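You operate a simulated robot arm through the tools that you are given. There is no shell and no other tool.

The job below is to be done with a simulated two-armed robot. You get a single attempt, and the scene is never put back.

JOB
Set the grey lamp housing level with the lamp crank, then lock it.
Fine: the green fastener frees and locks the crank; leave the yellow level lying on the housing. Where these are worked on the way, their far stop is far enough and under half their travel is too little: green fastener.
Where things are to end (x, y in the base frame): yellow level within 0.03 m of [0.7, 0.35].

The check looks at the end state, three seconds after you hand in, the way a careful person would. Anything else that was tipped, shoved, dropped, spilled or broken makes it a failure.

ROBOT AND FRAMES
Two 7-joint arms with fingered hands on one trunk that stands fixed in place. Base frame: the origin is at the foot of the trunk, x ahead of it, y to its left, z up; the work surface is at about z = 0.78. Lengths are in m, angles in rad, forces in N, time in s.
The left shoulder is at [0.05, 0.214, 0.869], the right one opposite. With the tool pointing down near the work surface each hand reaches from about 0.4 to 0.9 m from the base axis, measured 20 degrees to its own side. Payload 3 kg a hand.
Tool frame (each hand has its own): the origin (TCP) lies between the finger pads and is the grasp point; the fingertips stand 0.026 m ahead of it; z points along the fingers, y is the line along which they close. The gripper opens to 0.132 m; its body begins 0.073 m behind the TCP. The gripper is a hand of 3 fingers: y runs from the thumb to the fingers, the wrist lies at [0, 0, -0.229] in the tool frame, and closing takes about 1.5 s.
Orientation is told as [roll, pitch, yaw] about the base's x, y, z axes, in that order, counted from this pose: with the fingers straight down and closing along the base's y, the tool's x points along the base's -x, its y along +y and its z along -z.

CONTROLS
- The arms move only by the tool step_arm. It takes "left_series", "right_series" or both (then of equal length, played together; a hand with none holds still); each is a list of rows, each a list of 6 numbers: the turn, a rotation vector about the tool's x, y, z in units of 8 degrees (1.0 is 8 degrees), then the shift along the tool's x, y, z in units of 40 mm (1.0 is 40 mm). In form: [[ax, ay, az, tx, ty, tz], ...]. A call has 1 to 20 rows; each row shifts and turns the commanded pose from where the row before left it, along the tool's axes as they then stand. "left_gripper" and "right_gripper" are, for a hand that has rows, the gripper command, from -1 (fully open) to 1 (shut), values between in proportion, set as the call begins (left out, the last holds). A call with a number of a shift or a turn outside -1 to 1 is refused whole. A row lasts 0.2 s, in which the tool goes at most 0.05 m and 0.15 rad; a call with a longer step from one row to the next is refused whole, and so is a gripper value outside its range. Where a pose cannot be reached the arm comes as near as it can. A force on the tool above 40 N (or 10 N above the force at the start of the call, whichever is more), or a blocked arm, ends the call early, and 0.2 s more pass. The fingers move at their own pace (about 0.072 m/s each) and stop on an object; they squeeze with about 22 N. The grip force told is the motor's: it shows also when the fingers shut on nothing. Time passes only in rows, and 0.2 s behind the last, so rows that do not move let the fingers close. It gives the time, the measured TCP pose, the force on the tool (base axes), the opening and the grip force at its end, in the units of the frame above (readings bear some noise), with the torque about the TCP (base axes, N m) and any sound that the robot's microphone picked up, and new pictures: "views" is both (left out), scene, wrist or none (wrist: the cameras of the hands that moved).
- Cameras (640 x 400 px; columns grow to the right, rows downward): "scene" is now at [0.0322, -0.0064, 1.4951]; the picture's right is [-0.05, -1.00, 0.00], its down [-0.69, 0.04, -0.72] and it looks along [0.72, -0.04, -0.69] (base axes); focal length 324 px, centre (320, 200). "left" rides on the left gripper at [-0.062, 0.003, -0.092] in its tool frame; the picture's right is [-0.05, -1.00, 0.00], its down [0.83, -0.04, -0.56] and it looks along [0.55, -0.03, 0.83] (tool axes); focal length 230 px, centre (320, 200). "right" rides on the right gripper at [0.062, 0.003, -0.092] in its tool frame; the picture's right is [-0.05, 1.00, 0.00], its down [-0.83, -0.04, -0.56] and it looks along [-0.55, -0.03, 0.83] (tool axes); focal length 230 px, centre (320, 200).
- curl_fingers(finger1, finger2, thumb_bend, hand): sets how far each is bent, from 0 (flat) to 1 (curled in); at 0.3 the hand is open as for a grip, at 0.7 the pads meet at the TCP. One left out holds its place. A second passes; each finger stops where it meets its share of the squeeze, and holds until it gets a number again. A gripper value or a shape takes the hand back. It gives what a move gives, with no picture; readings hold the bend of each and the force on the fingers (four entries, about 0 where the hand has none), thumb and palm.
- grasp_type(shape, hand): the hand has 3 fingers and takes this shape, open, in about a second: jaw (thumb against the fingers, like two jaws); tri (thumb and two fingers); tip (a fingertip pinch); poke (one finger out to press); point (the index stretched); flat (the hand flat); cup (the hand cupped); fist (a fist). The gripper value then closes the fingers along that shape, each until it touches; the sizes above hold for jaw. It gives what a move gives, with no picture.
- aim_head(pan, tilt): turns the head with the scene camera to pan (to the left, within 1.501 rad either way) and tilt (down, from -0.506 to 1.204), counted from straight ahead of the robot. It gives what a move gives, and a new picture of the scene camera.
- probe_pixels(camera, pixels): for up to 12 pixels [column, row] of the newest picture of that camera ("zoom" is the newest enlarged one), the place [x, y, z] in the base frame of the surface seen there, good to about 0.002 m. No time passes.
- zoom(camera, box): a new picture of the part [left, top, right, bottom] of that camera's present view, enlarged. No time passes.
- close_job(): hands the job in; it is judged then, once.

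Leave the grippers open and the arms clear of the work at the hand-in unless told otherwise.

The tools are called by a JSON object that holds its "name" and its "arguments". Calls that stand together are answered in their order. step_arm: Moves the arms, as the interface text tells. Its arguments: {"type":"object","properties":{"left_series":{"type":"array","items":{"type":"array","items":{"type":"number"}}},"left_gripper":{"type":"number"},"right_series":{"type":"array","items":{"type":"array","items":{"type":"number"}}},"right_gripper":{"type":"number"},"views":{"type":"string","enum":["both","scene","wrist","none"]}},"required":[]} The other tools are called the same way: grasp_type (shape, hand) gives the hand a shape; curl_fingers (finger1, finger2, thumb_bend, hand) moves the fingers one by one; aim_head (pan, tilt) turns the head that bears the scene camera; probe_pixels (camera, pixels) gives the place of the surface under pixels of a picture; zoom (camera, box) takes an enlarged picture of a part of a camera's view; close_job () hands the job in.

At the start:

```text
time_s: 0.0
left_tcp_pos: [0.5586, 0.2924, 1.1538]
left_tool_rot: [0.0, 0.0, 0.118]
left_ft_force: [-0.6, 0.3, -0.5]
left_moment: [-0.02, 0.01, 0.0]
left_finger_gap: 0.1316
left_grip_force: 0.0
left_shape: jaw
left_bend: [0.3, 0.3, 0.3]
left_finger forces: [0.0, 0.1, 0.0, 0.1, 0.1, 0.0]
right_tcp_pos: [0.6575, -0.1884, 1.065]
right_tool_rot: [-0.002, 0.0, 0.118]
right_ft_force: [0.3, -1.2, 0.2]
right_moment: [0.01, 0.02, -0.02]
right_finger_gap: 0.1319
right_grip_force: 0.0
right_shape: jaw
right_bend: [0.3, 0.3, 0.3]
right_finger forces: [0.0, 0.0, 0.1, 0.0, 0.0, 0.1]
head pan, tilt (commanded): [-0.054, 0.766]
```

scene: 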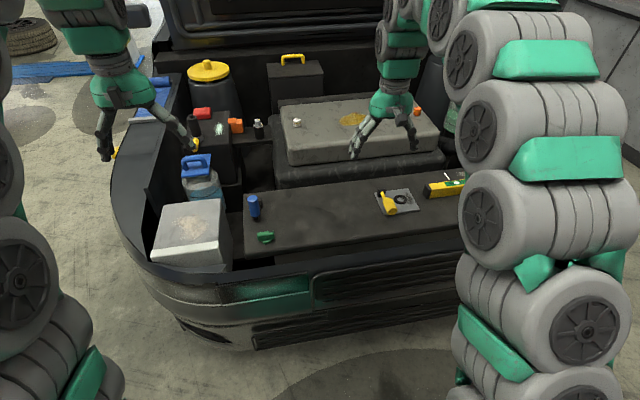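
right: 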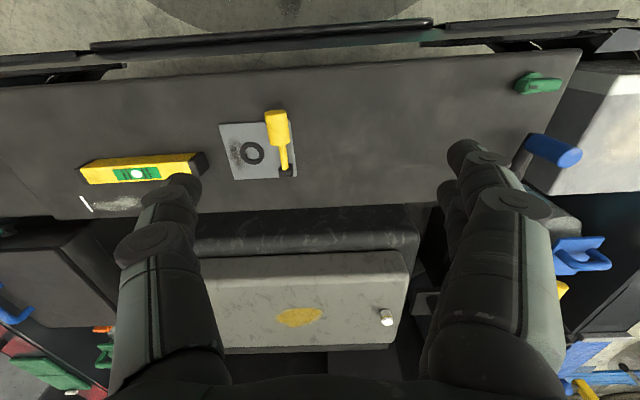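
left: 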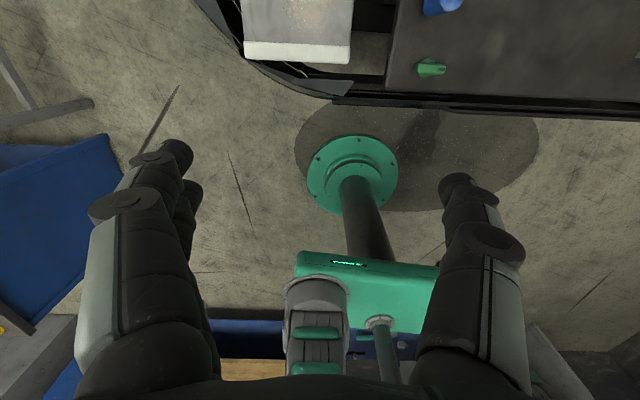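

I see a grey box (the likely lamp housing) near pixel (190,232), a blue lever near (254,207), a green piece near (265,237), a yellow handle on a plate near (392,202) and a yellow level near (445,188). I'll zoom in on these to look closer.

{"name": "zoom", "arguments": {"camera": "scene", "box": [140, 140, 300, 290]}}

{"name": "zoom", "arguments": {"camera": "scene", "box": [350, 150, 480, 231]}}

{"name": "zoom", "arguments": {"camera": "right", "box": [440, 40, 640, 200]}}

{"name": "zoom", "arguments": {"camera": "right", "box": [60, 80, 320, 240]}}

```text
2.67 times, centred on (220, 215) of scene
```

zoom: 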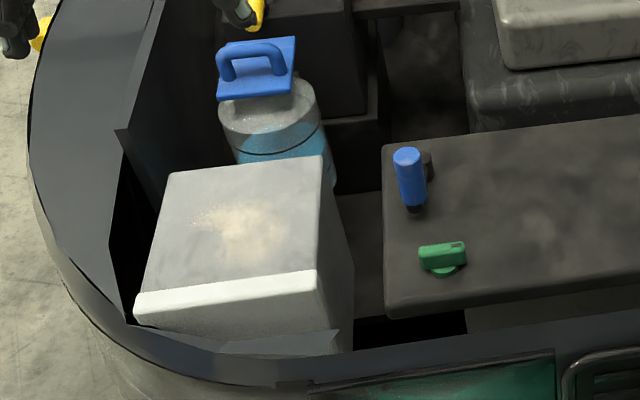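

```text
4.92 times, centred on (415, 190) of scene
```

zoom: 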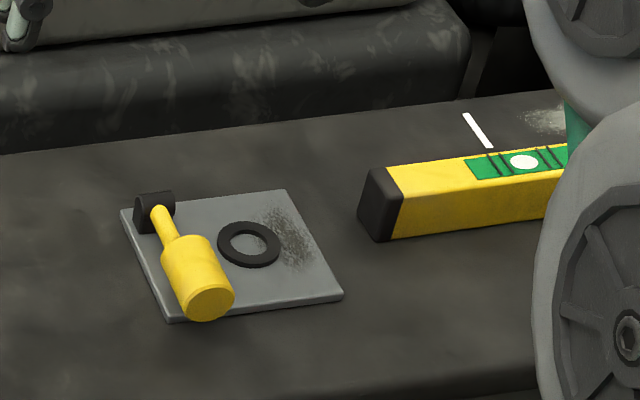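

```text
2.50 times, centred on (540, 120) of right
```

zoom: 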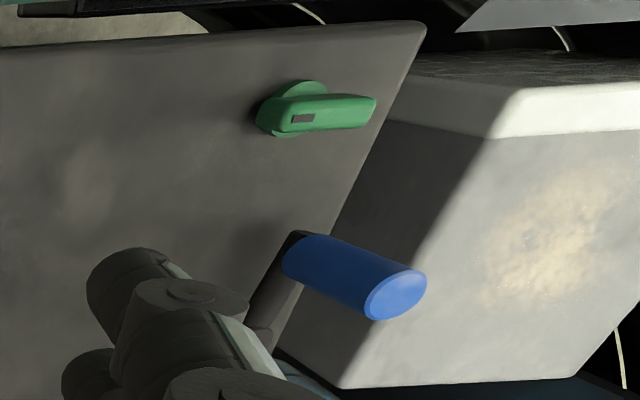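

```text
2.46 times, centred on (190, 160) of right
```

zoom: 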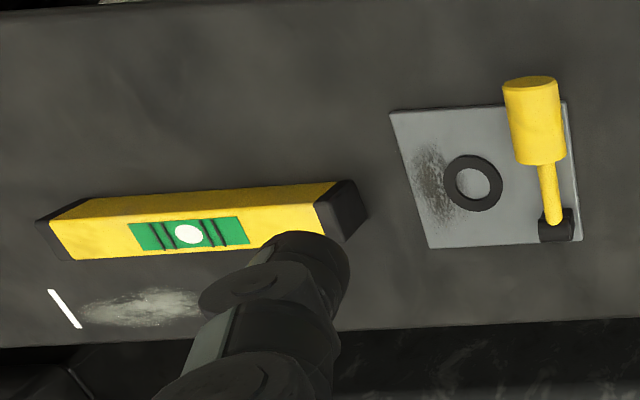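

The grey housing is visibly tilted, the blue knob stands on a dark crank arm, the green fastener is a small turn knob with a mark, and the level lies further right. Next I measure the 3D positions of these.

{"name": "probe_pixels", "arguments": {"camera": "scene", "pixels": [[164, 205], [182, 206], [219, 201], [153, 250], [218, 247], [200, 225], [242, 180], [254, 199], [254, 212], [260, 234], [268, 240], [300, 220]]}}

{"name": "probe_pixels", "arguments": {"camera": "right", "pixels": [[520, 85], [540, 85], [565, 85], [530, 140], [553, 150], [575, 155], [90, 172], [135, 160], [200, 158], [137, 175], [250, 130], [280, 125]]}}

```text
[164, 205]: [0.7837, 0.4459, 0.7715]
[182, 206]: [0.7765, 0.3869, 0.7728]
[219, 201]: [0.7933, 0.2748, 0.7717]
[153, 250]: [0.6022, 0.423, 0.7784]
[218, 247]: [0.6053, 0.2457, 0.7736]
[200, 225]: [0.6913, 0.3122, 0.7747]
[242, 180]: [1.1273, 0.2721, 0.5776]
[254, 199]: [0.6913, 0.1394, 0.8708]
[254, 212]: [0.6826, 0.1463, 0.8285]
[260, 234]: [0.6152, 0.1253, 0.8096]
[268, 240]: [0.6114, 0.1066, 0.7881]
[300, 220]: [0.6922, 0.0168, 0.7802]
```

```text
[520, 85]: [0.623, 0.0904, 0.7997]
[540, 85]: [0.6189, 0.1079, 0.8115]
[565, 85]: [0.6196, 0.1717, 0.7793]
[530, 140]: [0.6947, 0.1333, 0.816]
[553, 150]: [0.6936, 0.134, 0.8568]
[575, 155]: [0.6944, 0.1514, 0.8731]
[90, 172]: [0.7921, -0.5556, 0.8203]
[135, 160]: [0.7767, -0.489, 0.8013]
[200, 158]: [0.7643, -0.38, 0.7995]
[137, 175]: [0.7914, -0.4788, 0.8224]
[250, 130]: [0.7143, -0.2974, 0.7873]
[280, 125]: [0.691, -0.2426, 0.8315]
```

The measurements put the housing top at about x 0.60–0.79, y 0.245–0.446, z≈0.775. The blue knob is near (0.69,0.14,0.82–0.87), the fastener near (0.615,0.12,0.80) and the level near (0.78,-0.46). I'll move the left hand above the crank area so its camera, which looks back toward the robot, can see the fastener and crank.

{"name": "step_arm", "arguments": {"left_series": [[0, 0, 0.845, 0, 0, 0], [0, 0, 0, -0.65, -0.5, 0.37], [0, 0, 0, -0.65, -0.5, 0.37], [0, 0, 0, -0.65, -0.5, 0.37], [0, 0, 0, -0.65, -0.5, 0.37], [0, 0, 0, -0.65, -0.5, 0.37], [0, 0, 0, -0.65, -0.5, 0.37], [0, 0, 0, -0.65, -0.5, 0.37]], "views": "both"}}

```text
time_s: 1.8
left_tcp_pos: [0.7419, 0.1519, 1.0527]
left_tool_rot: [-0.001, 0.001, 0.002]
left_ft_force: [0.6, 0.5, -0.7]
left_moment: [0.02, 0.05, -0.02]
left_finger_gap: 0.132
left_grip_force: 0.1
left_shape: jaw
left_bend: [0.3, 0.3, 0.3]
left_finger forces: [0.1, 0.0, 0.1, 0.0, 0.0, 0.1]
right_tcp_pos: [0.6583, -0.1891, 1.065]
right_tool_rot: [0.001, -0.001, 0.119]
right_ft_force: [0.3, -0.3, 0.2]
right_moment: [0.01, 0.02, -0.03]
right_finger_gap: 0.1319
right_grip_force: 0.0
right_shape: jaw
right_bend: [0.3, 0.3, 0.3]
right_finger forces: [0.0, 0.0, 0.1, 0.1, 0.0, 0.0]
head pan, tilt (commanded): [-0.054, 0.766]
```

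scene: 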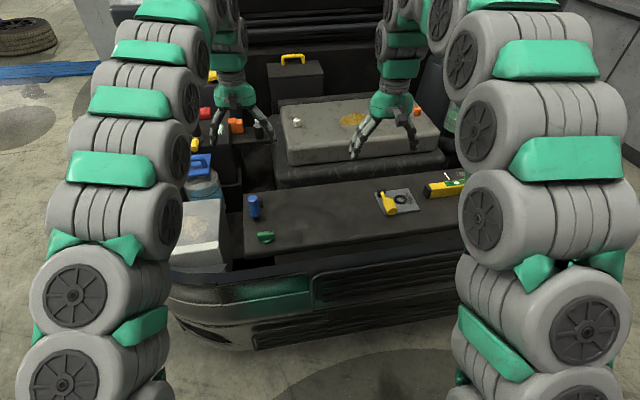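
left: 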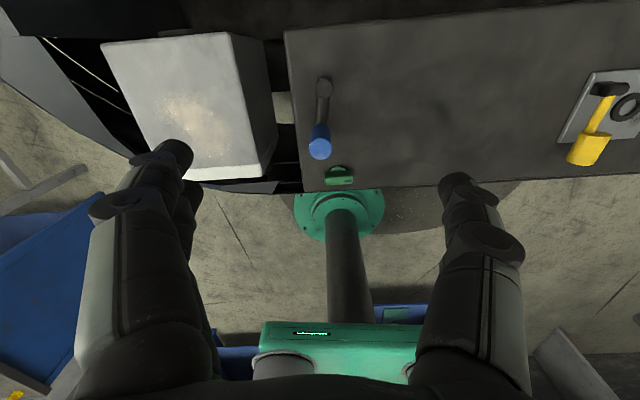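

The left camera now shows the housing at about (190,105), the crank arm with its blue knob at about (322,115) and the green fastener at about (340,175). I zoom in on each.

{"name": "zoom", "arguments": {"camera": "left", "box": [280, 60, 400, 200]}}

{"name": "zoom", "arguments": {"camera": "left", "box": [90, 20, 310, 200]}}

{"name": "probe_pixels", "arguments": {"camera": "left", "pixels": [[120, 48], [170, 45], [220, 42], [130, 80], [180, 75], [228, 70], [150, 120], [200, 110], [240, 105], [195, 150], [225, 145], [250, 150]]}}

{"name": "probe_pixels", "arguments": {"camera": "left", "pixels": [[323, 84], [323, 100], [321, 132], [320, 148], [333, 170], [345, 168], [333, 181], [350, 181], [340, 175], [360, 150], [300, 60], [360, 60]]}}

```text
2.86 times, centred on (340, 130) of left
```

zoom: 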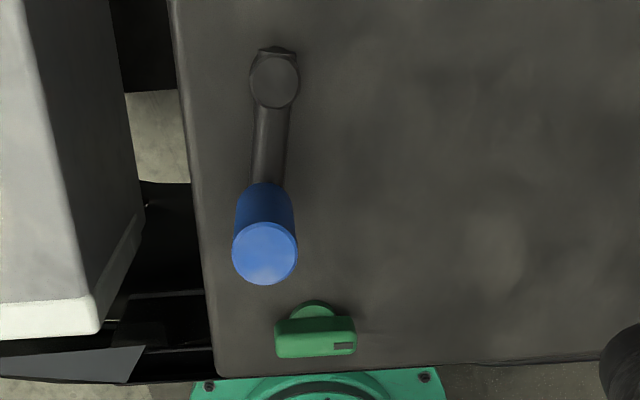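

```text
2.22 times, centred on (200, 110) of left
```

zoom: 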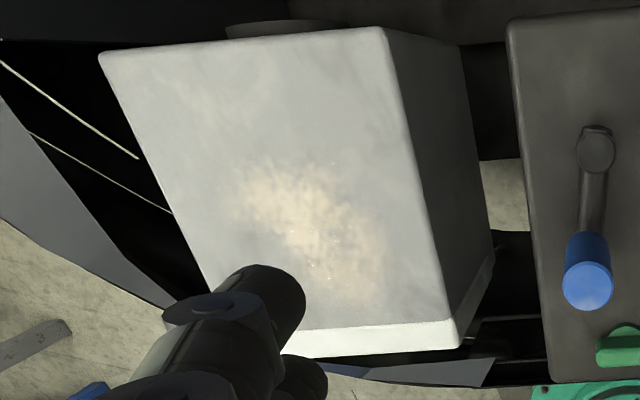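

```text
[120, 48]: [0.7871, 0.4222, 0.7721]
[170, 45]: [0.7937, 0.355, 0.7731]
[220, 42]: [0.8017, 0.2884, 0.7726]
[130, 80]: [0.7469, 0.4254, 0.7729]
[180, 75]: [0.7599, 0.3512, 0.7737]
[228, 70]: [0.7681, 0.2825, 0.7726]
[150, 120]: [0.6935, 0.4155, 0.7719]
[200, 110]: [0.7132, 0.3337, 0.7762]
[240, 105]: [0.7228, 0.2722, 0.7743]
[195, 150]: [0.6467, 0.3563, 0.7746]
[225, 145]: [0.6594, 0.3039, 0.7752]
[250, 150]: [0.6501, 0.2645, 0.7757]
```

```text
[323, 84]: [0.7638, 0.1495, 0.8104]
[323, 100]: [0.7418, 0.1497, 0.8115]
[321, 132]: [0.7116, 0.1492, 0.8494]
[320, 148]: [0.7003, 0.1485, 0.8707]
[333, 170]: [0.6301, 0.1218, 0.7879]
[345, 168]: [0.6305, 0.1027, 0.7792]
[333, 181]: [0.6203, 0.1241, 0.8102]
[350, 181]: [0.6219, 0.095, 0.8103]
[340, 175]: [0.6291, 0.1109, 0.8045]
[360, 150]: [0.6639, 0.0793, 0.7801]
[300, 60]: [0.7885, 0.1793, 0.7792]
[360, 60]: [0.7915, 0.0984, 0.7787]
```

The housing top slopes slightly along x: z≈0.7755 near x=0.65 and 0.7725 near x=0.79, so it tilts about the y axis. The crank pivot is at about (0.765,0.15) and the knob at about (0.70,0.148). I'll zoom tighter on the fastener and the crank, and on the level from the right camera.

{"name": "zoom", "arguments": {"camera": "left", "box": [318, 155, 366, 190]}}

{"name": "zoom", "arguments": {"camera": "right", "box": [505, 60, 575, 104]}}

{"name": "zoom", "arguments": {"camera": "scene", "box": [235, 185, 299, 250]}}

{"name": "zoom", "arguments": {"camera": "right", "box": [70, 140, 220, 222]}}

```text
11.43 times, centred on (342, 172) of left
```

zoom: 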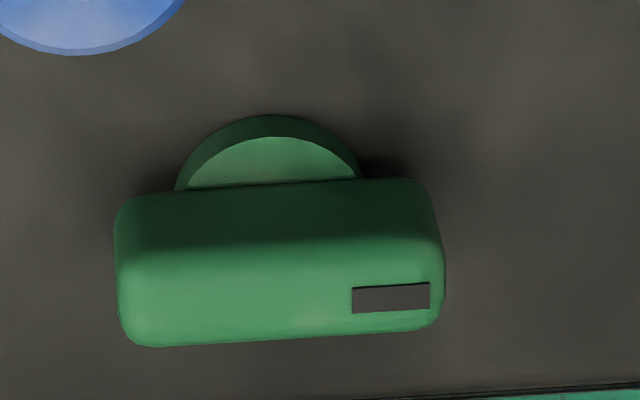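

```text
9.09 times, centred on (540, 82) of right
```

zoom: 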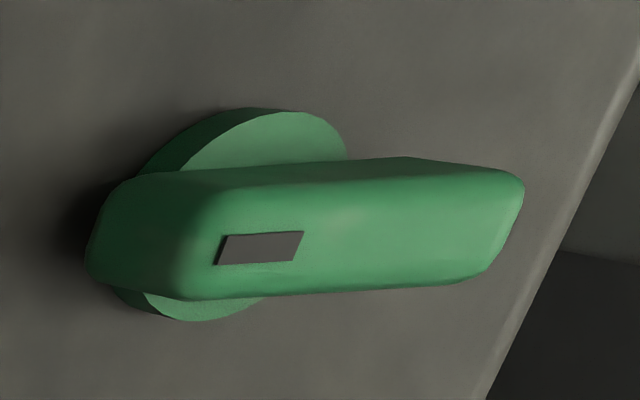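

```text
6.15 times, centred on (267, 218) of scene
```

zoom: 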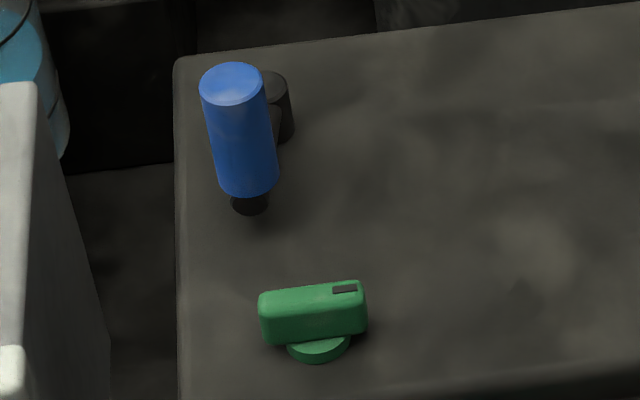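

```text
4.27 times, centred on (145, 181) of right
```

zoom: 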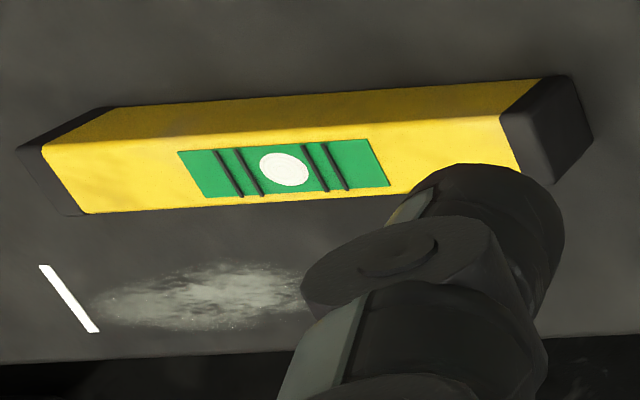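

The level's bubble sits between its lines while it lies on the bench, so it reads true. I'll probe the level's outline in this newest enlarged picture.

{"name": "probe_pixels", "arguments": {"camera": "zoom", "pixels": [[285, 170], [50, 150], [85, 205], [22, 150], [70, 212], [498, 120], [518, 160], [545, 170], [590, 140], [300, 115], [580, 110], [200, 135]]}}

{"name": "probe_pixels", "arguments": {"camera": "scene", "pixels": [[300, 180], [360, 170], [420, 165], [300, 155], [360, 150], [290, 120], [340, 120], [230, 140], [205, 160], [200, 185], [450, 150], [430, 130]]}}

```text
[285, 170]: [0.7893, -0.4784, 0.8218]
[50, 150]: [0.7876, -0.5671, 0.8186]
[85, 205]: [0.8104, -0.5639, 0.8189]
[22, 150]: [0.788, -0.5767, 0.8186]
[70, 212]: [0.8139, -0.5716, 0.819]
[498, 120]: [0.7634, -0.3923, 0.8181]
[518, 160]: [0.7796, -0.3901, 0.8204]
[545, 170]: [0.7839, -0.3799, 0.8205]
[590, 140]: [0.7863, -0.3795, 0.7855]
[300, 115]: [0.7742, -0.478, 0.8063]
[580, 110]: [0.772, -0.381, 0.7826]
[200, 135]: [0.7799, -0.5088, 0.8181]
```

```text
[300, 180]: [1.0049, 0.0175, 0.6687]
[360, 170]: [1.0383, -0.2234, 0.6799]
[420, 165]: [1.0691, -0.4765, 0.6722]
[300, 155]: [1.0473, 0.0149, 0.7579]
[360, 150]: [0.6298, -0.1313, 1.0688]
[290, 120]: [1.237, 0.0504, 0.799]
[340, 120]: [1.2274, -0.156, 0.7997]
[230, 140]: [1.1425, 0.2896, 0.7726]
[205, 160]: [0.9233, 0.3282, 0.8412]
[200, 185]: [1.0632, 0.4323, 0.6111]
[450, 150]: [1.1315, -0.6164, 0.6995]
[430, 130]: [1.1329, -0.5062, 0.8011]
```

The level is about 0.20 long, 0.028 wide and 0.042 high. It is centred near (0.787,-0.479), and its axis is turned about 0.13 rad from y. The plan is for the right hand to fetch it to mid-bench and lay it along x, then the left hand puts it on the housing. First I park the left hand out of the way and bring the right hand over the level.

{"name": "step_arm", "arguments": {"left_series": [[0, 0, 0, 0.528, 0.578, -0.19], [0, 0, 0, 0.528, 0.578, -0.19], [0, 0, 0, 0.528, 0.578, -0.19], [0, 0, 0, 0.528, 0.578, -0.19], [0, 0, 0, 0.528, 0.578, -0.19], [0, 0, 0, 0.528, 0.578, -0.19], [0, 0, 0, 0.528, 0.578, -0.19], [0, 0, 0, 0.528, 0.578, -0.19], [0, 0, 0, 0.528, 0.578, -0.19]], "right_series": [[0, 0, 0, -0.2594, -0.842, 0.3194], [0, 0, 0, -0.2594, -0.842, 0.3194], [0, 0, 0, -0.2594, -0.842, 0.3194], [0, 0, 0, -0.2594, -0.842, 0.3194], [0, 0, 0, -0.2594, -0.842, 0.3194], [0, 0, 0, -0.2594, -0.842, 0.3194], [0, 0, 0, -0.2594, -0.842, 0.3194], [0, 0, 0, -0.2594, -0.842, 0.3194], [0, 0, 0, -0.2594, -0.842, 0.3194]], "views": "both"}}

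```text
time_s: 3.8
left_tcp_pos: [0.5492, 0.3589, 1.1182]
left_tool_rot: [0.0, -0.001, 0.001]
left_ft_force: [0.5, 0.0, -0.1]
left_moment: [-0.01, -0.01, 0.04]
left_finger_gap: 0.132
left_grip_force: 0.1
left_shape: jaw
left_bend: [0.3, 0.3, 0.3]
left_finger forces: [0.0, 0.0, 0.0, 0.0, 0.1, 0.0]
right_tcp_pos: [0.7813, -0.4749, 0.9443]
right_tool_rot: [-0.001, -0.001, 0.12]
right_ft_force: [0.7, 0.0, -0.6]
right_moment: [0.0, -0.02, -0.02]
right_finger_gap: 0.1317
right_grip_force: 0.0
right_shape: jaw
right_bend: [0.3, 0.3, 0.3]
right_finger forces: [0.1, 0.1, 0.1, 0.1, 0.1, 0.0]
right hand out of reach, approached as far as the arm can: row 9
head pan, tilt (commanded): [-0.054, 0.766]
```

scene: 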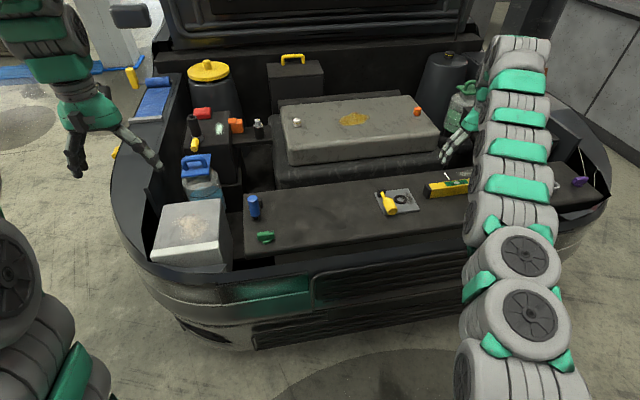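
right: 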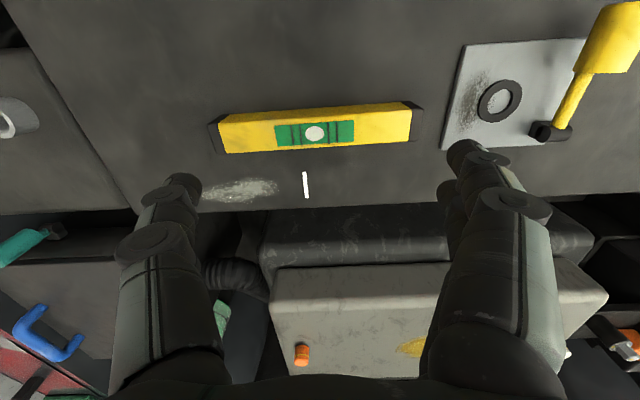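
left: 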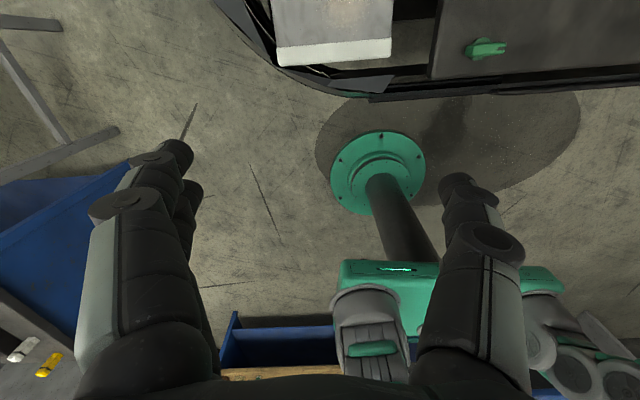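

The arm reports that this point is at the edge of its reach, since it is high up; lower down the reach should be better. I'll re-measure the level from this closer view at rows 103–153, columns 208–421.

{"name": "zoom", "arguments": {"camera": "right", "box": [190, 70, 440, 210]}}

{"name": "probe_pixels", "arguments": {"camera": "right", "pixels": [[315, 133], [222, 125], [226, 150], [215, 140], [408, 115], [411, 137], [416, 130], [300, 112], [305, 185], [300, 145], [350, 140], [250, 148]]}}

```text
2.56 times, centred on (315, 140) of right
```

zoom: 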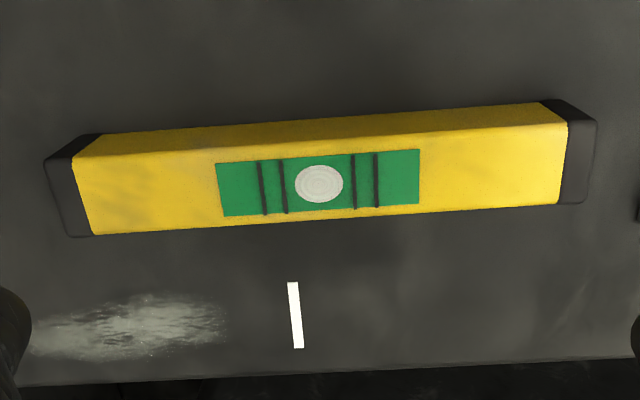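

```text
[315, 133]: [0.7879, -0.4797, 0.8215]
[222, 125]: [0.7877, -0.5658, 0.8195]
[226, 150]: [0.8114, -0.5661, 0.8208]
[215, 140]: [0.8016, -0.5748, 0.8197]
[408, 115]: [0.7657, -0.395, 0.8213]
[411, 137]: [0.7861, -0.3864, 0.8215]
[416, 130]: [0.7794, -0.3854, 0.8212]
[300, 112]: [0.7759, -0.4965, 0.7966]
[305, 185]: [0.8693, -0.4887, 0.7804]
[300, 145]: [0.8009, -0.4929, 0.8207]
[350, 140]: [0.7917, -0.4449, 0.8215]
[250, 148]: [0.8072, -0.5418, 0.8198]
```

The level's centre is at about (0.790,-0.480) and its axis yaw is about 0.117. I'll turn the right hand 90° clockwise so it closes across the level's width, lowering slightly as it turns.

{"name": "step_arm", "arguments": {"right_series": [[0, 0, 0.939, 0.1, 0, 0.146], [0, 0, 0.939, 0, 0, 0.146], [0, 0, 0.939, 0, 0, 0.146], [0, 0, 0.939, 0, 0, 0.146], [0, 0, 0.939, 0, 0, 0.146], [0, 0, 0.939, 0, 0, 0.146], [0, 0, 0.939, 0, 0, 0.146], [0, 0, 0.939, 0, 0, 0.146], [0, 0, 0.939, 0, 0, 0.146], [0, 0, 0.939, 0, 0, 0.146], [0, 0, 0.939, 0, 0, 0.146], [0, 0, 0.939, 0, 0, 0.146]], "views": "both"}}

```text
time_s: 6.4
left_tcp_pos: [0.5496, 0.3582, 1.1191]
left_tool_rot: [-0.001, 0.0, 0.002]
left_ft_force: [-0.2, -0.3, 0.4]
left_moment: [-0.03, 0.02, 0.0]
left_finger_gap: 0.132
left_grip_force: 0.2
left_shape: jaw
left_bend: [0.3, 0.3, 0.3]
left_finger forces: [0.0, 0.0, 0.1, 0.0, 0.0, 0.0]
right_tcp_pos: [0.7756, -0.4778, 0.8763]
right_tool_rot: [-0.001, 0.0, -1.455]
right_ft_force: [0.0, 0.1, 0.3]
right_moment: [0.02, -0.02, -0.01]
right_finger_gap: 0.1322
right_grip_force: 0.0
right_shape: jaw
right_bend: [0.3, 0.3, 0.3]
right_finger forces: [0.0, 0.0, 0.0, 0.0, 0.0, 0.0]
head pan, tilt (commanded): [-0.054, 0.766]
```

scene: 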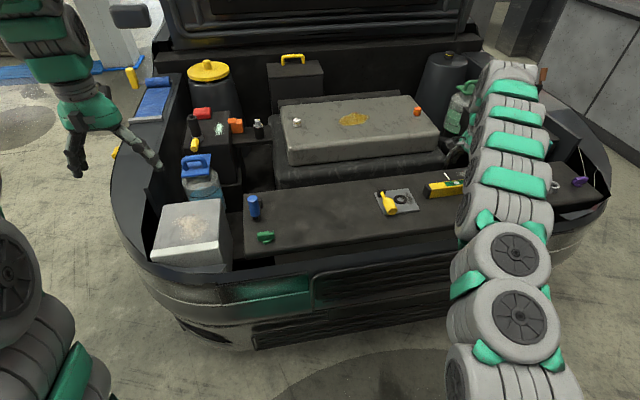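
right: 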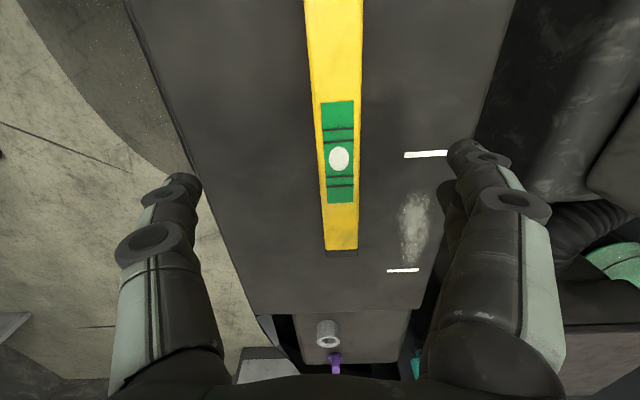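

The hand turned fully to yaw -1.455 and is now along the level. I shift 14 mm along tool y to centre over it, then descend to TCP z≈0.812 with the fingertips just above the bench.

{"name": "step_arm", "arguments": {"right_series": [[0, 0, 0, 0, 0.35, 0], [0, 0, 0, 0, 0, 0.4], [0, 0, 0, 0, 0, 0.4], [0, 0, 0, 0, 0, 0.4], [0, 0, 0, 0, 0, 0.4]], "views": "both"}}

```text
time_s: 7.6
left_tcp_pos: [0.5506, 0.3582, 1.119]
left_tool_rot: [0.001, 0.001, 0.001]
left_ft_force: [-0.4, -0.5, -0.4]
left_moment: [-0.01, 0.01, 0.0]
left_finger_gap: 0.1318
left_grip_force: 0.0
left_shape: jaw
left_bend: [0.3, 0.3, 0.3]
left_finger forces: [0.0, 0.0, 0.0, 0.0, 0.0, 0.0]
right_tcp_pos: [0.7898, -0.4754, 0.8123]
right_tool_rot: [0.002, 0.001, -1.453]
right_ft_force: [0.4, -0.3, -0.6]
right_moment: [-0.03, 0.0, 0.01]
right_finger_gap: 0.1319
right_grip_force: 0.1
right_shape: jaw
right_bend: [0.3, 0.3, 0.3]
right_finger forces: [0.1, 0.0, 0.0, 0.0, 0.0, 0.0]
head pan, tilt (commanded): [-0.054, 0.766]
```

scene: 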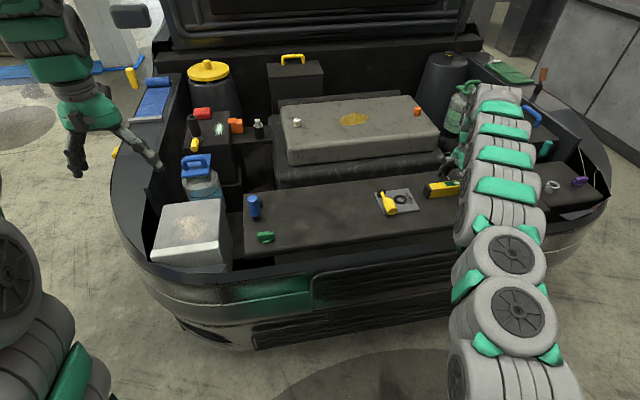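
right: 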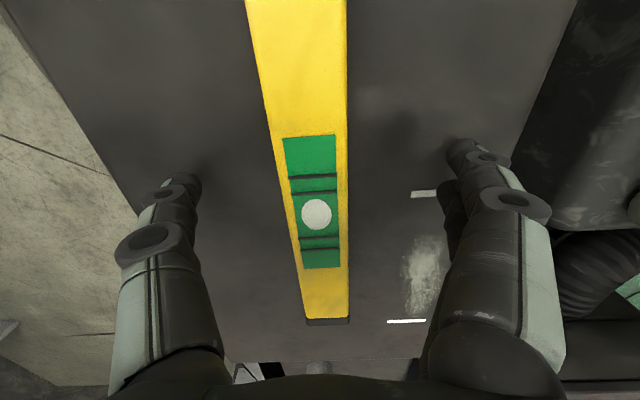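

The level lies centred between the thumb and fingers, and no force shows. I close the right gripper, waiting 8 rows.

{"name": "step_arm", "arguments": {"right_series": [[0, 0, 0, 0, 0, 0], [0, 0, 0, 0, 0, 0], [0, 0, 0, 0, 0, 0], [0, 0, 0, 0, 0, 0], [0, 0, 0, 0, 0, 0], [0, 0, 0, 0, 0, 0], [0, 0, 0, 0, 0, 0], [0, 0, 0, 0, 0, 0]], "right_gripper": 1, "views": "wrist"}}

```text
time_s: 9.4
left_tcp_pos: [0.5497, 0.3574, 1.1189]
left_tool_rot: [-0.002, -0.001, 0.002]
left_ft_force: [-0.1, 0.9, -0.7]
left_moment: [-0.01, 0.04, -0.01]
left_finger_gap: 0.132
left_grip_force: 0.1
left_shape: jaw
left_bend: [0.3, 0.3, 0.3]
left_finger forces: [0.1, 0.0, 0.0, 0.0, 0.1, 0.0]
right_tcp_pos: [0.7898, -0.4768, 0.8136]
right_tool_rot: [0.0, 0.001, -1.453]
right_ft_force: [0.7, 0.0, -0.4]
right_moment: [0.01, 0.0, 0.01]
right_finger_gap: 0.0251
right_grip_force: 22.0
right_shape: jaw
right_bend: [0.73, 0.73, 0.7]
right_finger forces: [9.9, 9.6, 0.1, 0.1, 19.6, 0.1]
head pan, tilt (commanded): [-0.054, 0.766]
```

right: 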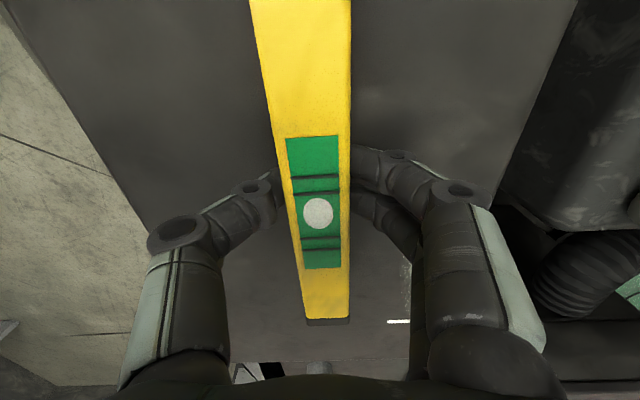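

The level is gripped: gap 0.025 m, grip 22 N. I lift it about 0.1 m and carry it to mid-bench near (0.69,-0.02), high enough to clear the yellow handle at y≈-0.24.

{"name": "step_arm", "arguments": {"right_series": [[0, 0, 0, 0, 0, -0.5], [0, 0, 0, 0.3, -0.2, -0.6], [0, 0, 0, 0.3, -0.2, -0.6], [0, 0, 0, 0.3, -0.2, -0.6], [0, 0, 0, 0.3, -0.2, -0.6], [0, 0, 0, 0.87, -0.029, -0.05], [0, 0, 0, 0.87, -0.029, -0.05], [0, 0, 0, 0.87, -0.029, -0.05], [0, 0, 0, 0.87, -0.029, 0], [0, 0, 0, 0.87, -0.029, 0], [0, 0, 0, 0.87, -0.029, 0], [0, 0, 0, 0.87, -0.029, 0], [0, 0, 0, 0.87, -0.029, 0], [0, 0, 0, 0.87, -0.029, 0], [0, 0, 0, 0.87, -0.029, 0], [0, 0, 0, 0.87, -0.029, 0], [0, 0, 0, 0.87, -0.029, 0]], "views": "both"}}

```text
time_s: 13.0
left_tcp_pos: [0.5496, 0.3579, 1.1182]
left_tool_rot: [-0.001, 0.0, 0.001]
left_ft_force: [0.2, 0.4, 0.3]
left_moment: [-0.03, 0.03, -0.04]
left_finger_gap: 0.1317
left_grip_force: 0.1
left_shape: jaw
left_bend: [0.3, 0.3, 0.3]
left_finger forces: [0.0, 0.0, 0.0, 0.0, 0.0, 0.1]
right_tcp_pos: [0.6907, -0.0189, 0.9362]
right_tool_rot: [0.001, -0.001, -1.453]
right_ft_force: [0.1, -0.2, -1.6]
right_moment: [0.01, 0.01, 0.01]
right_finger_gap: 0.0248
right_grip_force: 21.9
right_shape: jaw
right_bend: [0.73, 0.73, 0.7]
right_finger forces: [9.9, 9.6, 0.0, 0.0, 19.6, 0.0]
head pan, tilt (commanded): [-0.054, 0.766]
```

scene: 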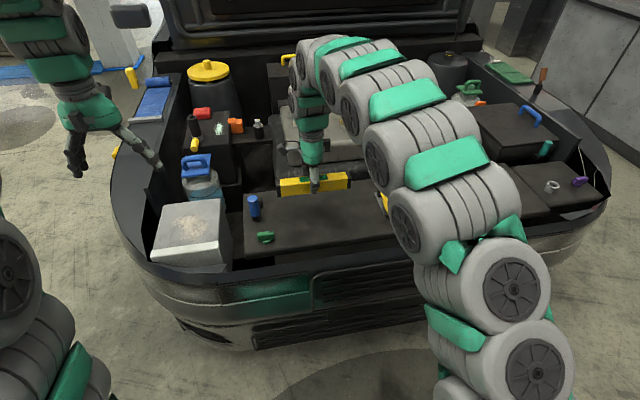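
right: 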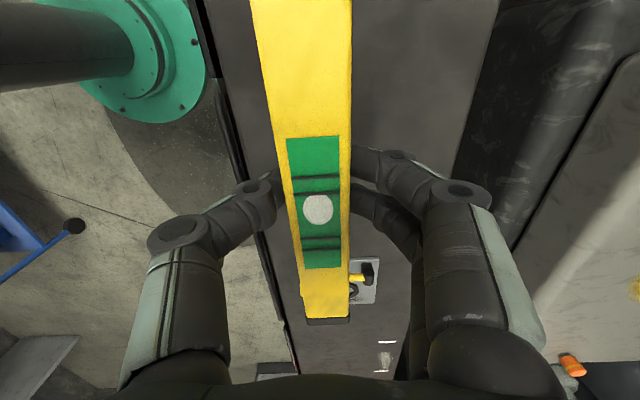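

The level is safely held at (0.69,-0.019,0.936). I now turn the right hand to yaw 0 so the level lies along x.

{"name": "step_arm", "arguments": {"right_series": [[0, 0, -0.946, 0, 0, 0], [0, 0, -0.946, 0, 0, 0], [0, 0, -0.946, 0, 0, 0], [0, 0, -0.946, 0, 0, 0], [0, 0, -0.946, 0, 0, 0], [0, 0, -0.946, 0, 0, 0], [0, 0, -0.946, 0, 0, 0], [0, 0, -0.946, 0, 0, 0], [0, 0, -0.946, 0, 0, 0], [0, 0, -0.946, 0, 0, 0], [0, 0, -0.946, 0, 0, 0], [0, 0, 0, -0.5, 0, 0.5], [0, 0, 0, 0, 0, 0.5], [0, 0, 0, 0, 0, 0.5]], "views": "both"}}

```text
time_s: 16.0
left_tcp_pos: [0.5499, 0.3591, 1.1188]
left_tool_rot: [0.001, 0.0, 0.002]
left_ft_force: [1.1, -0.4, 0.1]
left_moment: [0.0, 0.03, -0.01]
left_finger_gap: 0.1319
left_grip_force: 0.0
left_shape: jaw
left_bend: [0.3, 0.3, 0.3]
left_finger forces: [0.1, 0.1, 0.1, 0.0, 0.0, 0.1]
right_tcp_pos: [0.7072, -0.0193, 0.8731]
right_tool_rot: [0.001, 0.002, 0.0]
right_ft_force: [0.7, 0.5, -2.5]
right_moment: [-0.04, -0.01, -0.01]
right_finger_gap: 0.0249
right_grip_force: 22.0
right_shape: jaw
right_bend: [0.73, 0.73, 0.7]
right_finger forces: [9.9, 9.7, 0.1, 0.1, 19.6, 0.0]
head pan, tilt (commanded): [-0.054, 0.766]
```

scene: 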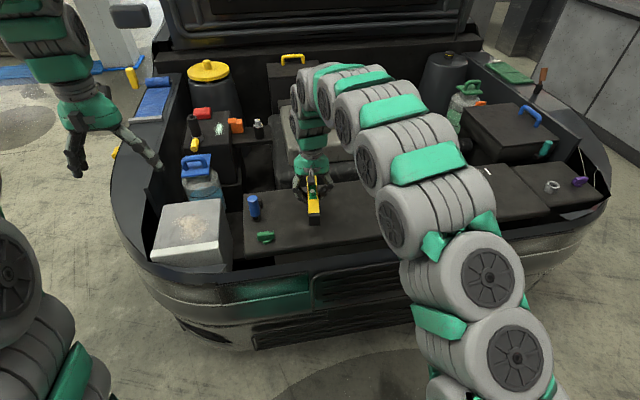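
right: 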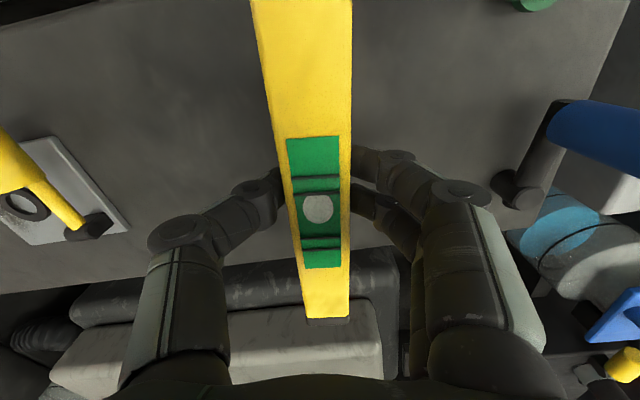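

The level is now along x at TCP (0.707,-0.019,0.873), with its bottom at about 0.839. I lower it 58 mm until it just touches the bench.

{"name": "step_arm", "arguments": {"right_series": [[0, 0, 0, 0, 0, 0.45], [0, 0, 0, 0, 0, 0.45], [0, 0, 0, 0, 0, 0.35], [0, 0, 0, 0, 0, 0.2]], "views": "wrist"}}

```text
time_s: 17.0
left_tcp_pos: [0.55, 0.3578, 1.1184]
left_tool_rot: [-0.002, 0.0, 0.002]
left_ft_force: [1.2, -0.2, 0.7]
left_moment: [0.0, 0.0, 0.02]
left_finger_gap: 0.1319
left_grip_force: 0.1
left_shape: jaw
left_bend: [0.3, 0.3, 0.3]
left_finger forces: [0.1, 0.0, 0.1, 0.1, 0.1, 0.1]
right_tcp_pos: [0.7094, -0.0181, 0.8169]
right_tool_rot: [-0.001, -0.004, 0.0]
right_ft_force: [-0.1, 0.9, -1.7]
right_moment: [0.02, 0.0, 0.01]
right_finger_gap: 0.0247
right_grip_force: 21.9
right_shape: jaw
right_bend: [0.73, 0.73, 0.7]
right_finger forces: [9.9, 9.7, 0.0, 0.0, 19.6, 0.1]
head pan, tilt (commanded): [-0.054, 0.766]
```

right: 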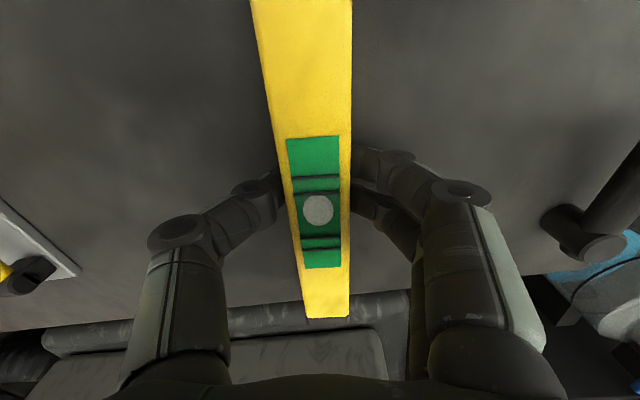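

There is no contact yet at TCP z 0.817; the original resting grasp was at 0.8136. I lower 3 mm more.

{"name": "step_arm", "arguments": {"right_series": [[0, 0, 0, 0, 0, 0.08], [0, 0, 0, 0, 0, 0.0]], "views": "none"}}

```text
time_s: 17.6
left_tcp_pos: [0.5496, 0.3577, 1.1187]
left_tool_rot: [0.001, -0.001, 0.001]
left_ft_force: [0.1, 0.0, 0.0]
left_moment: [-0.03, -0.01, -0.02]
left_finger_gap: 0.1322
left_grip_force: 0.0
left_shape: jaw
left_bend: [0.3, 0.3, 0.3]
left_finger forces: [0.1, 0.1, 0.1, 0.1, 0.0, 0.0]
right_tcp_pos: [0.7091, -0.0191, 0.8133]
right_tool_rot: [0.0, -0.002, 0.001]
right_ft_force: [0.4, -0.6, 5.5]
right_moment: [0.0, -0.02, -0.01]
right_finger_gap: 0.0244
right_grip_force: 23.0
right_shape: jaw
right_bend: [0.73, 0.73, 0.7]
right_finger forces: [10.4, 10.5, 0.0, 0.0, 21.3, 0.1]
head pan, tilt (commanded): [-0.054, 0.766]
```

Contact shows: force z is +5.5 N. I open the right gripper and wait for the fingers to clear.

{"name": "step_arm", "arguments": {"right_series": [[0, 0, 0, 0, 0, 0], [0, 0, 0, 0, 0, 0], [0, 0, 0, 0, 0, 0], [0, 0, 0, 0, 0, 0], [0, 0, 0, 0, 0, 0], [0, 0, 0, 0, 0, 0], [0, 0, 0, 0, 0, -0.4], [0, 0, 0, 0, 0, -0.8], [0, 0, 0, 0, 0, -0.8], [0, 0, 0, 0, 0, -0.8]], "right_gripper": -1, "views": "both"}}

```text
time_s: 19.8
left_tcp_pos: [0.5486, 0.3574, 1.1194]
left_tool_rot: [0.0, 0.001, 0.0]
left_ft_force: [-0.2, 0.3, 0.8]
left_moment: [-0.01, 0.0, 0.0]
left_finger_gap: 0.1319
left_grip_force: 0.1
left_shape: jaw
left_bend: [0.3, 0.3, 0.3]
left_finger forces: [0.0, 0.0, 0.0, 0.0, 0.1, 0.0]
right_tcp_pos: [0.7101, -0.0192, 0.9252]
right_tool_rot: [0.0, -0.002, 0.0]
right_ft_force: [-0.9, 0.5, 0.0]
right_moment: [-0.05, 0.0, 0.01]
right_finger_gap: 0.1322
right_grip_force: 0.0
right_shape: jaw
right_bend: [0.3, 0.3, 0.3]
right_finger forces: [0.0, 0.0, 0.1, 0.1, 0.0, 0.0]
head pan, tilt (commanded): [-0.054, 0.766]
```

scene: 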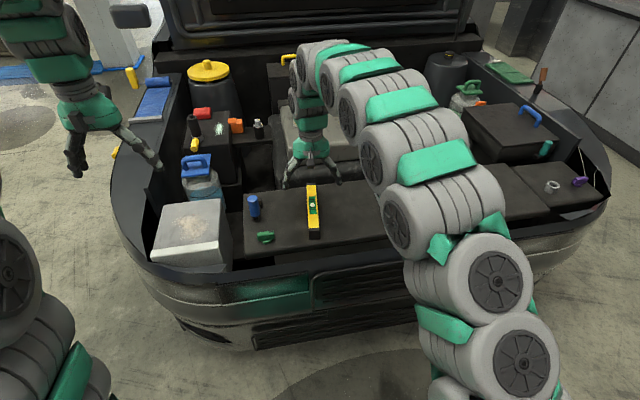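
right: 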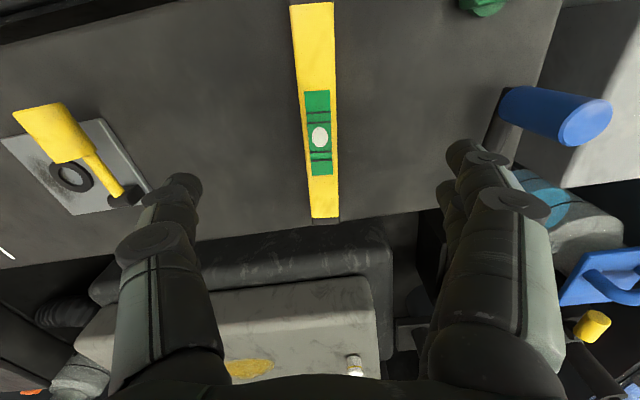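

The level stands upright on the bench along x, with the vial facing up. I probe its pose from this picture.

{"name": "probe_pixels", "arguments": {"camera": "right", "pixels": [[293, 5], [331, 5], [312, 214], [336, 214], [320, 135], [306, 95], [328, 95], [313, 172], [332, 172], [325, 222]]}}

{"name": "zoom", "arguments": {"camera": "right", "box": [240, 60, 400, 190]}}

{"name": "probe_pixels", "arguments": {"camera": "scene", "pixels": [[307, 190], [315, 190], [309, 228], [319, 228], [313, 205]]}}

```text
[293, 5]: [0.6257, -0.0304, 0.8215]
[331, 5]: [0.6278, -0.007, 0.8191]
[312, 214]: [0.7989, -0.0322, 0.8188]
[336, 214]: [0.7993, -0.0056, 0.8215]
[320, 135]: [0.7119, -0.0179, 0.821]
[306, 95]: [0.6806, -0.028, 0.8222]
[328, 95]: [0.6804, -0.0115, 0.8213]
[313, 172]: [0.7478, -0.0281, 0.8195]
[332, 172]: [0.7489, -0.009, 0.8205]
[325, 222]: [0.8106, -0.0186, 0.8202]
```

```text
3.08 times, centred on (320, 125) of right
```

zoom: 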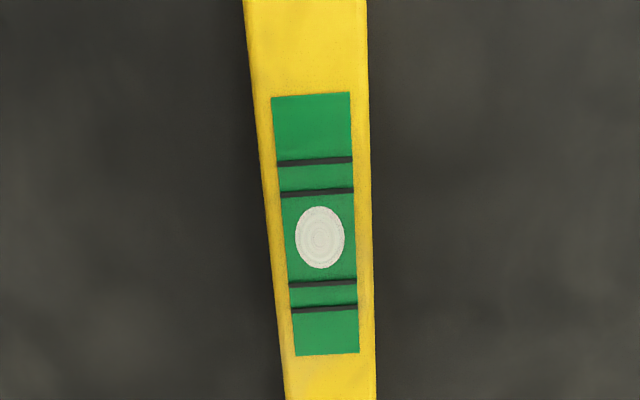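

```text
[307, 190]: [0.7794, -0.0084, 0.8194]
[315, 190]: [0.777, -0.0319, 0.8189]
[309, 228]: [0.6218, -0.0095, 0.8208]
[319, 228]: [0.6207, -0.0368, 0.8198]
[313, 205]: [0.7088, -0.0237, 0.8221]
```

The level's centre is at about (0.713,-0.018). I withdraw the right hand to the right and up while the left hand comes over the level.

{"name": "step_arm", "arguments": {"left_series": [[0, 0, 0, -0.344, -0.782, 0.352], [0, 0, 0, -0.344, -0.782, 0.352], [0, 0, 0, -0.344, -0.782, 0.352], [0, 0, 0, -0.344, -0.782, 0.352], [0, 0, 0, -0.344, -0.782, 0.352], [0, 0, 0, -0.344, -0.782, 0.352], [0, 0, 0, -0.344, -0.782, 0.352], [0, 0, 0, -0.344, -0.782, 0.352], [0, 0, 0, -0.344, -0.782, 0.352], [0, 0, 0, -0.344, -0.782, 0.352], [0, 0, 0, -0.344, -0.782, 0.352], [0, 0, 0, -0.344, -0.782, 0.352]], "right_series": [[0, 0, 0, 0.275, -0.825, -0.39], [0, 0, 0, 0.275, -0.825, -0.39], [0, 0, 0, 0.275, -0.825, -0.39], [0, 0, 0, 0.275, -0.825, -0.39], [0, 0, 0, 0.275, -0.825, -0.39], [0, 0, 0, 0.275, -0.825, -0.39], [0, 0, 0, 0.275, -0.825, -0.39], [0, 0, 0, 0.275, -0.825, -0.39], [0, 0, 0, 0.275, -0.825, -0.39], [0, 0, 0, 0.275, -0.825, -0.39], [0, 0, 0, 0, 0, 0], [0, 0, 0, 0, 0, 0]], "views": "both"}}

```text
time_s: 22.4
left_tcp_pos: [0.7161, -0.0158, 0.9478]
left_tool_rot: [0.001, -0.001, 0.001]
left_ft_force: [-0.1, -0.2, 0.1]
left_moment: [0.02, 0.02, 0.01]
left_finger_gap: 0.1321
left_grip_force: 0.2
left_shape: jaw
left_bend: [0.3, 0.3, 0.3]
left_finger forces: [0.0, 0.0, 0.0, 0.0, 0.0, 0.0]
right_tcp_pos: [0.5988, -0.3492, 1.0847]
right_tool_rot: [0.001, -0.001, 0.001]
right_ft_force: [0.6, -0.8, -0.5]
right_moment: [0.01, 0.0, -0.01]
right_finger_gap: 0.1318
right_grip_force: 0.0
right_shape: jaw
right_bend: [0.3, 0.3, 0.3]
right_finger forces: [0.1, 0.1, 0.0, 0.0, 0.0, 0.1]
head pan, tilt (commanded): [-0.054, 0.766]
```

scene: 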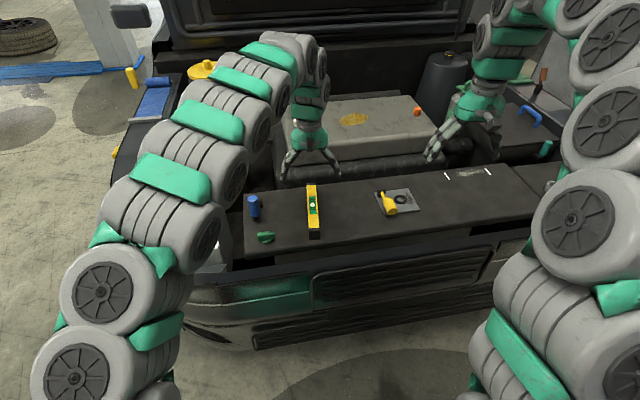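
right: 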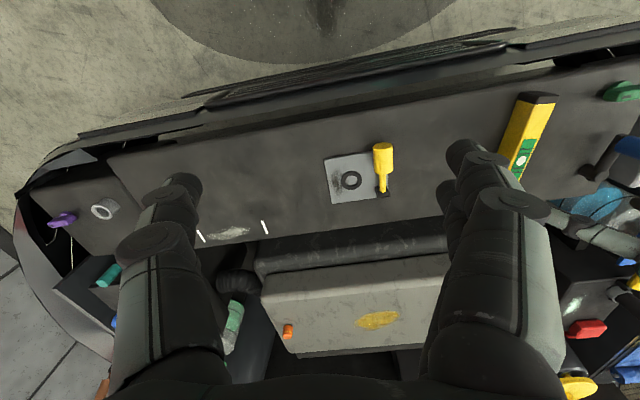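
left: 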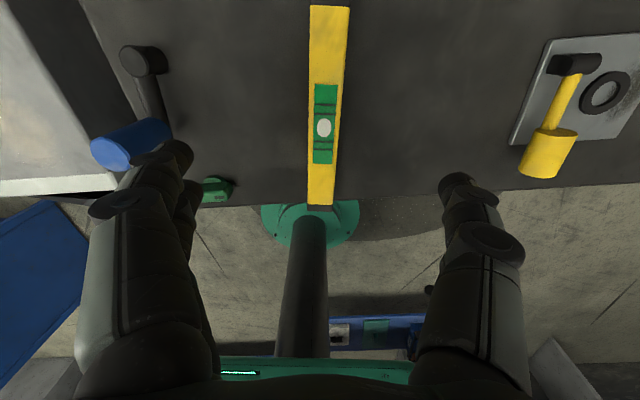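

The left hand is over the level at (0.716,-0.016,0.948). I narrow the fingers to about 0.08 m to stay clear of the crank knob and descend to grasp height 0.813.

{"name": "step_arm", "arguments": {"left_series": [[0, 0, 0, 0.07, -0.06, 0], [0, 0, 0, 0, 0, 0], [0, 0, 0, 0, 0, 0.6], [0, 0, 0, 0, 0, 0.6], [0, 0, 0, 0, 0, 0.6], [0, 0, 0, 0, 0, 0.6], [0, 0, 0, 0, 0, 0.6], [0, 0, 0, 0, 0, 0.36]], "left_gripper": -0.2, "views": "both"}}

```text
time_s: 24.2
left_tcp_pos: [0.715, -0.0168, 0.8144]
left_tool_rot: [-0.001, 0.0, 0.0]
left_ft_force: [0.0, -0.3, 0.4]
left_moment: [0.02, 0.04, 0.01]
left_finger_gap: 0.0799
left_grip_force: 0.2
left_shape: jaw
left_bend: [0.71, 0.71, 0.71]
left_finger forces: [0.0, 0.0, 0.0, 0.0, 0.1, 0.0]
right_tcp_pos: [0.5996, -0.3486, 1.0839]
right_tool_rot: [0.0, 0.0, -0.001]
right_ft_force: [-0.1, -0.5, -0.6]
right_moment: [0.01, -0.03, 0.02]
right_finger_gap: 0.1318
right_grip_force: 0.1
right_shape: jaw
right_bend: [0.3, 0.3, 0.3]
right_finger forces: [0.0, 0.1, 0.0, 0.1, 0.0, 0.0]
head pan, tilt (commanded): [-0.054, 0.766]
```

scene: 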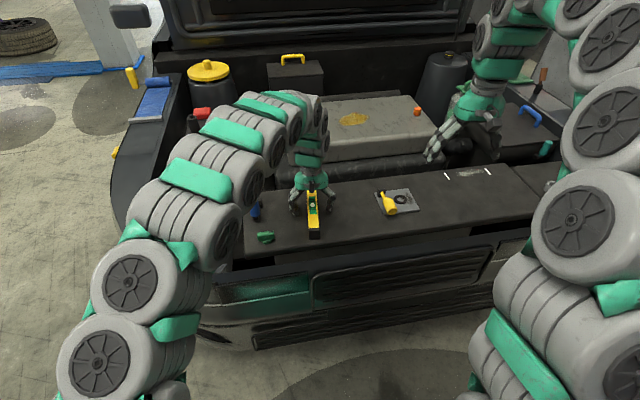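
left: 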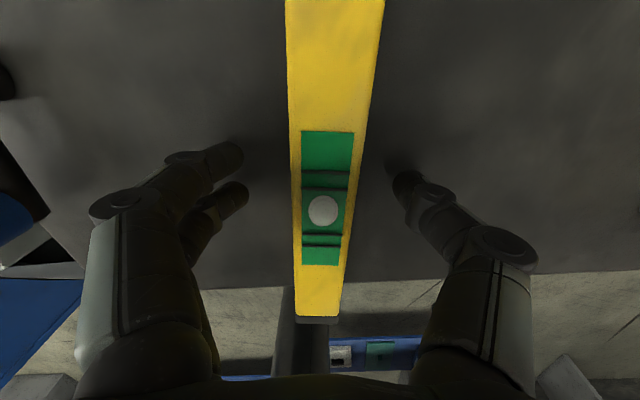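

The level is between the fingers with clearance on both sides and no contact. I close the left gripper.

{"name": "step_arm", "arguments": {"left_series": [[0, 0, 0, 0, 0, 0], [0, 0, 0, 0, 0, 0], [0, 0, 0, 0, 0, 0], [0, 0, 0, 0, 0, 0], [0, 0, 0, 0, 0, 0], [0, 0, 0, 0, 0, 0], [0, 0, 0, 0, 0, 0]], "left_gripper": 1, "views": "wrist"}}

```text
time_s: 25.8
left_tcp_pos: [0.7164, -0.0168, 0.8151]
left_tool_rot: [0.0, 0.001, 0.002]
left_ft_force: [0.1, -0.1, -0.5]
left_moment: [-0.01, 0.0, 0.01]
left_finger_gap: 0.025
left_grip_force: 22.1
left_shape: jaw
left_bend: [0.73, 0.73, 0.7]
left_finger forces: [9.8, 9.8, 0.1, 0.0, 19.6, 0.1]
right_tcp_pos: [0.5987, -0.3492, 1.0851]
right_tool_rot: [0.001, 0.001, 0.0]
right_ft_force: [0.3, 0.2, -0.1]
right_moment: [-0.02, 0.01, 0.02]
right_finger_gap: 0.1318
right_grip_force: 0.0
right_shape: jaw
right_bend: [0.3, 0.3, 0.3]
right_finger forces: [0.0, 0.0, 0.1, 0.1, 0.0, 0.0]
head pan, tilt (commanded): [-0.054, 0.766]
```

left: 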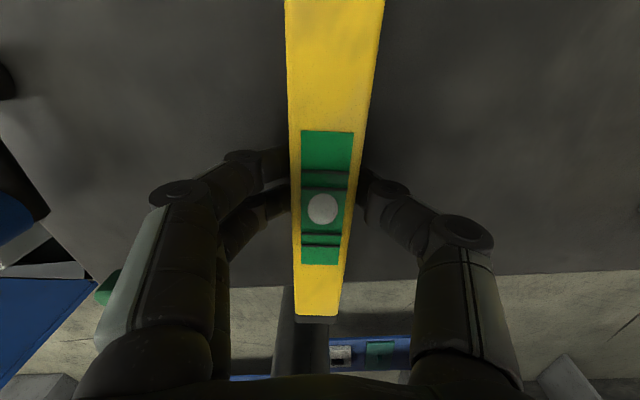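

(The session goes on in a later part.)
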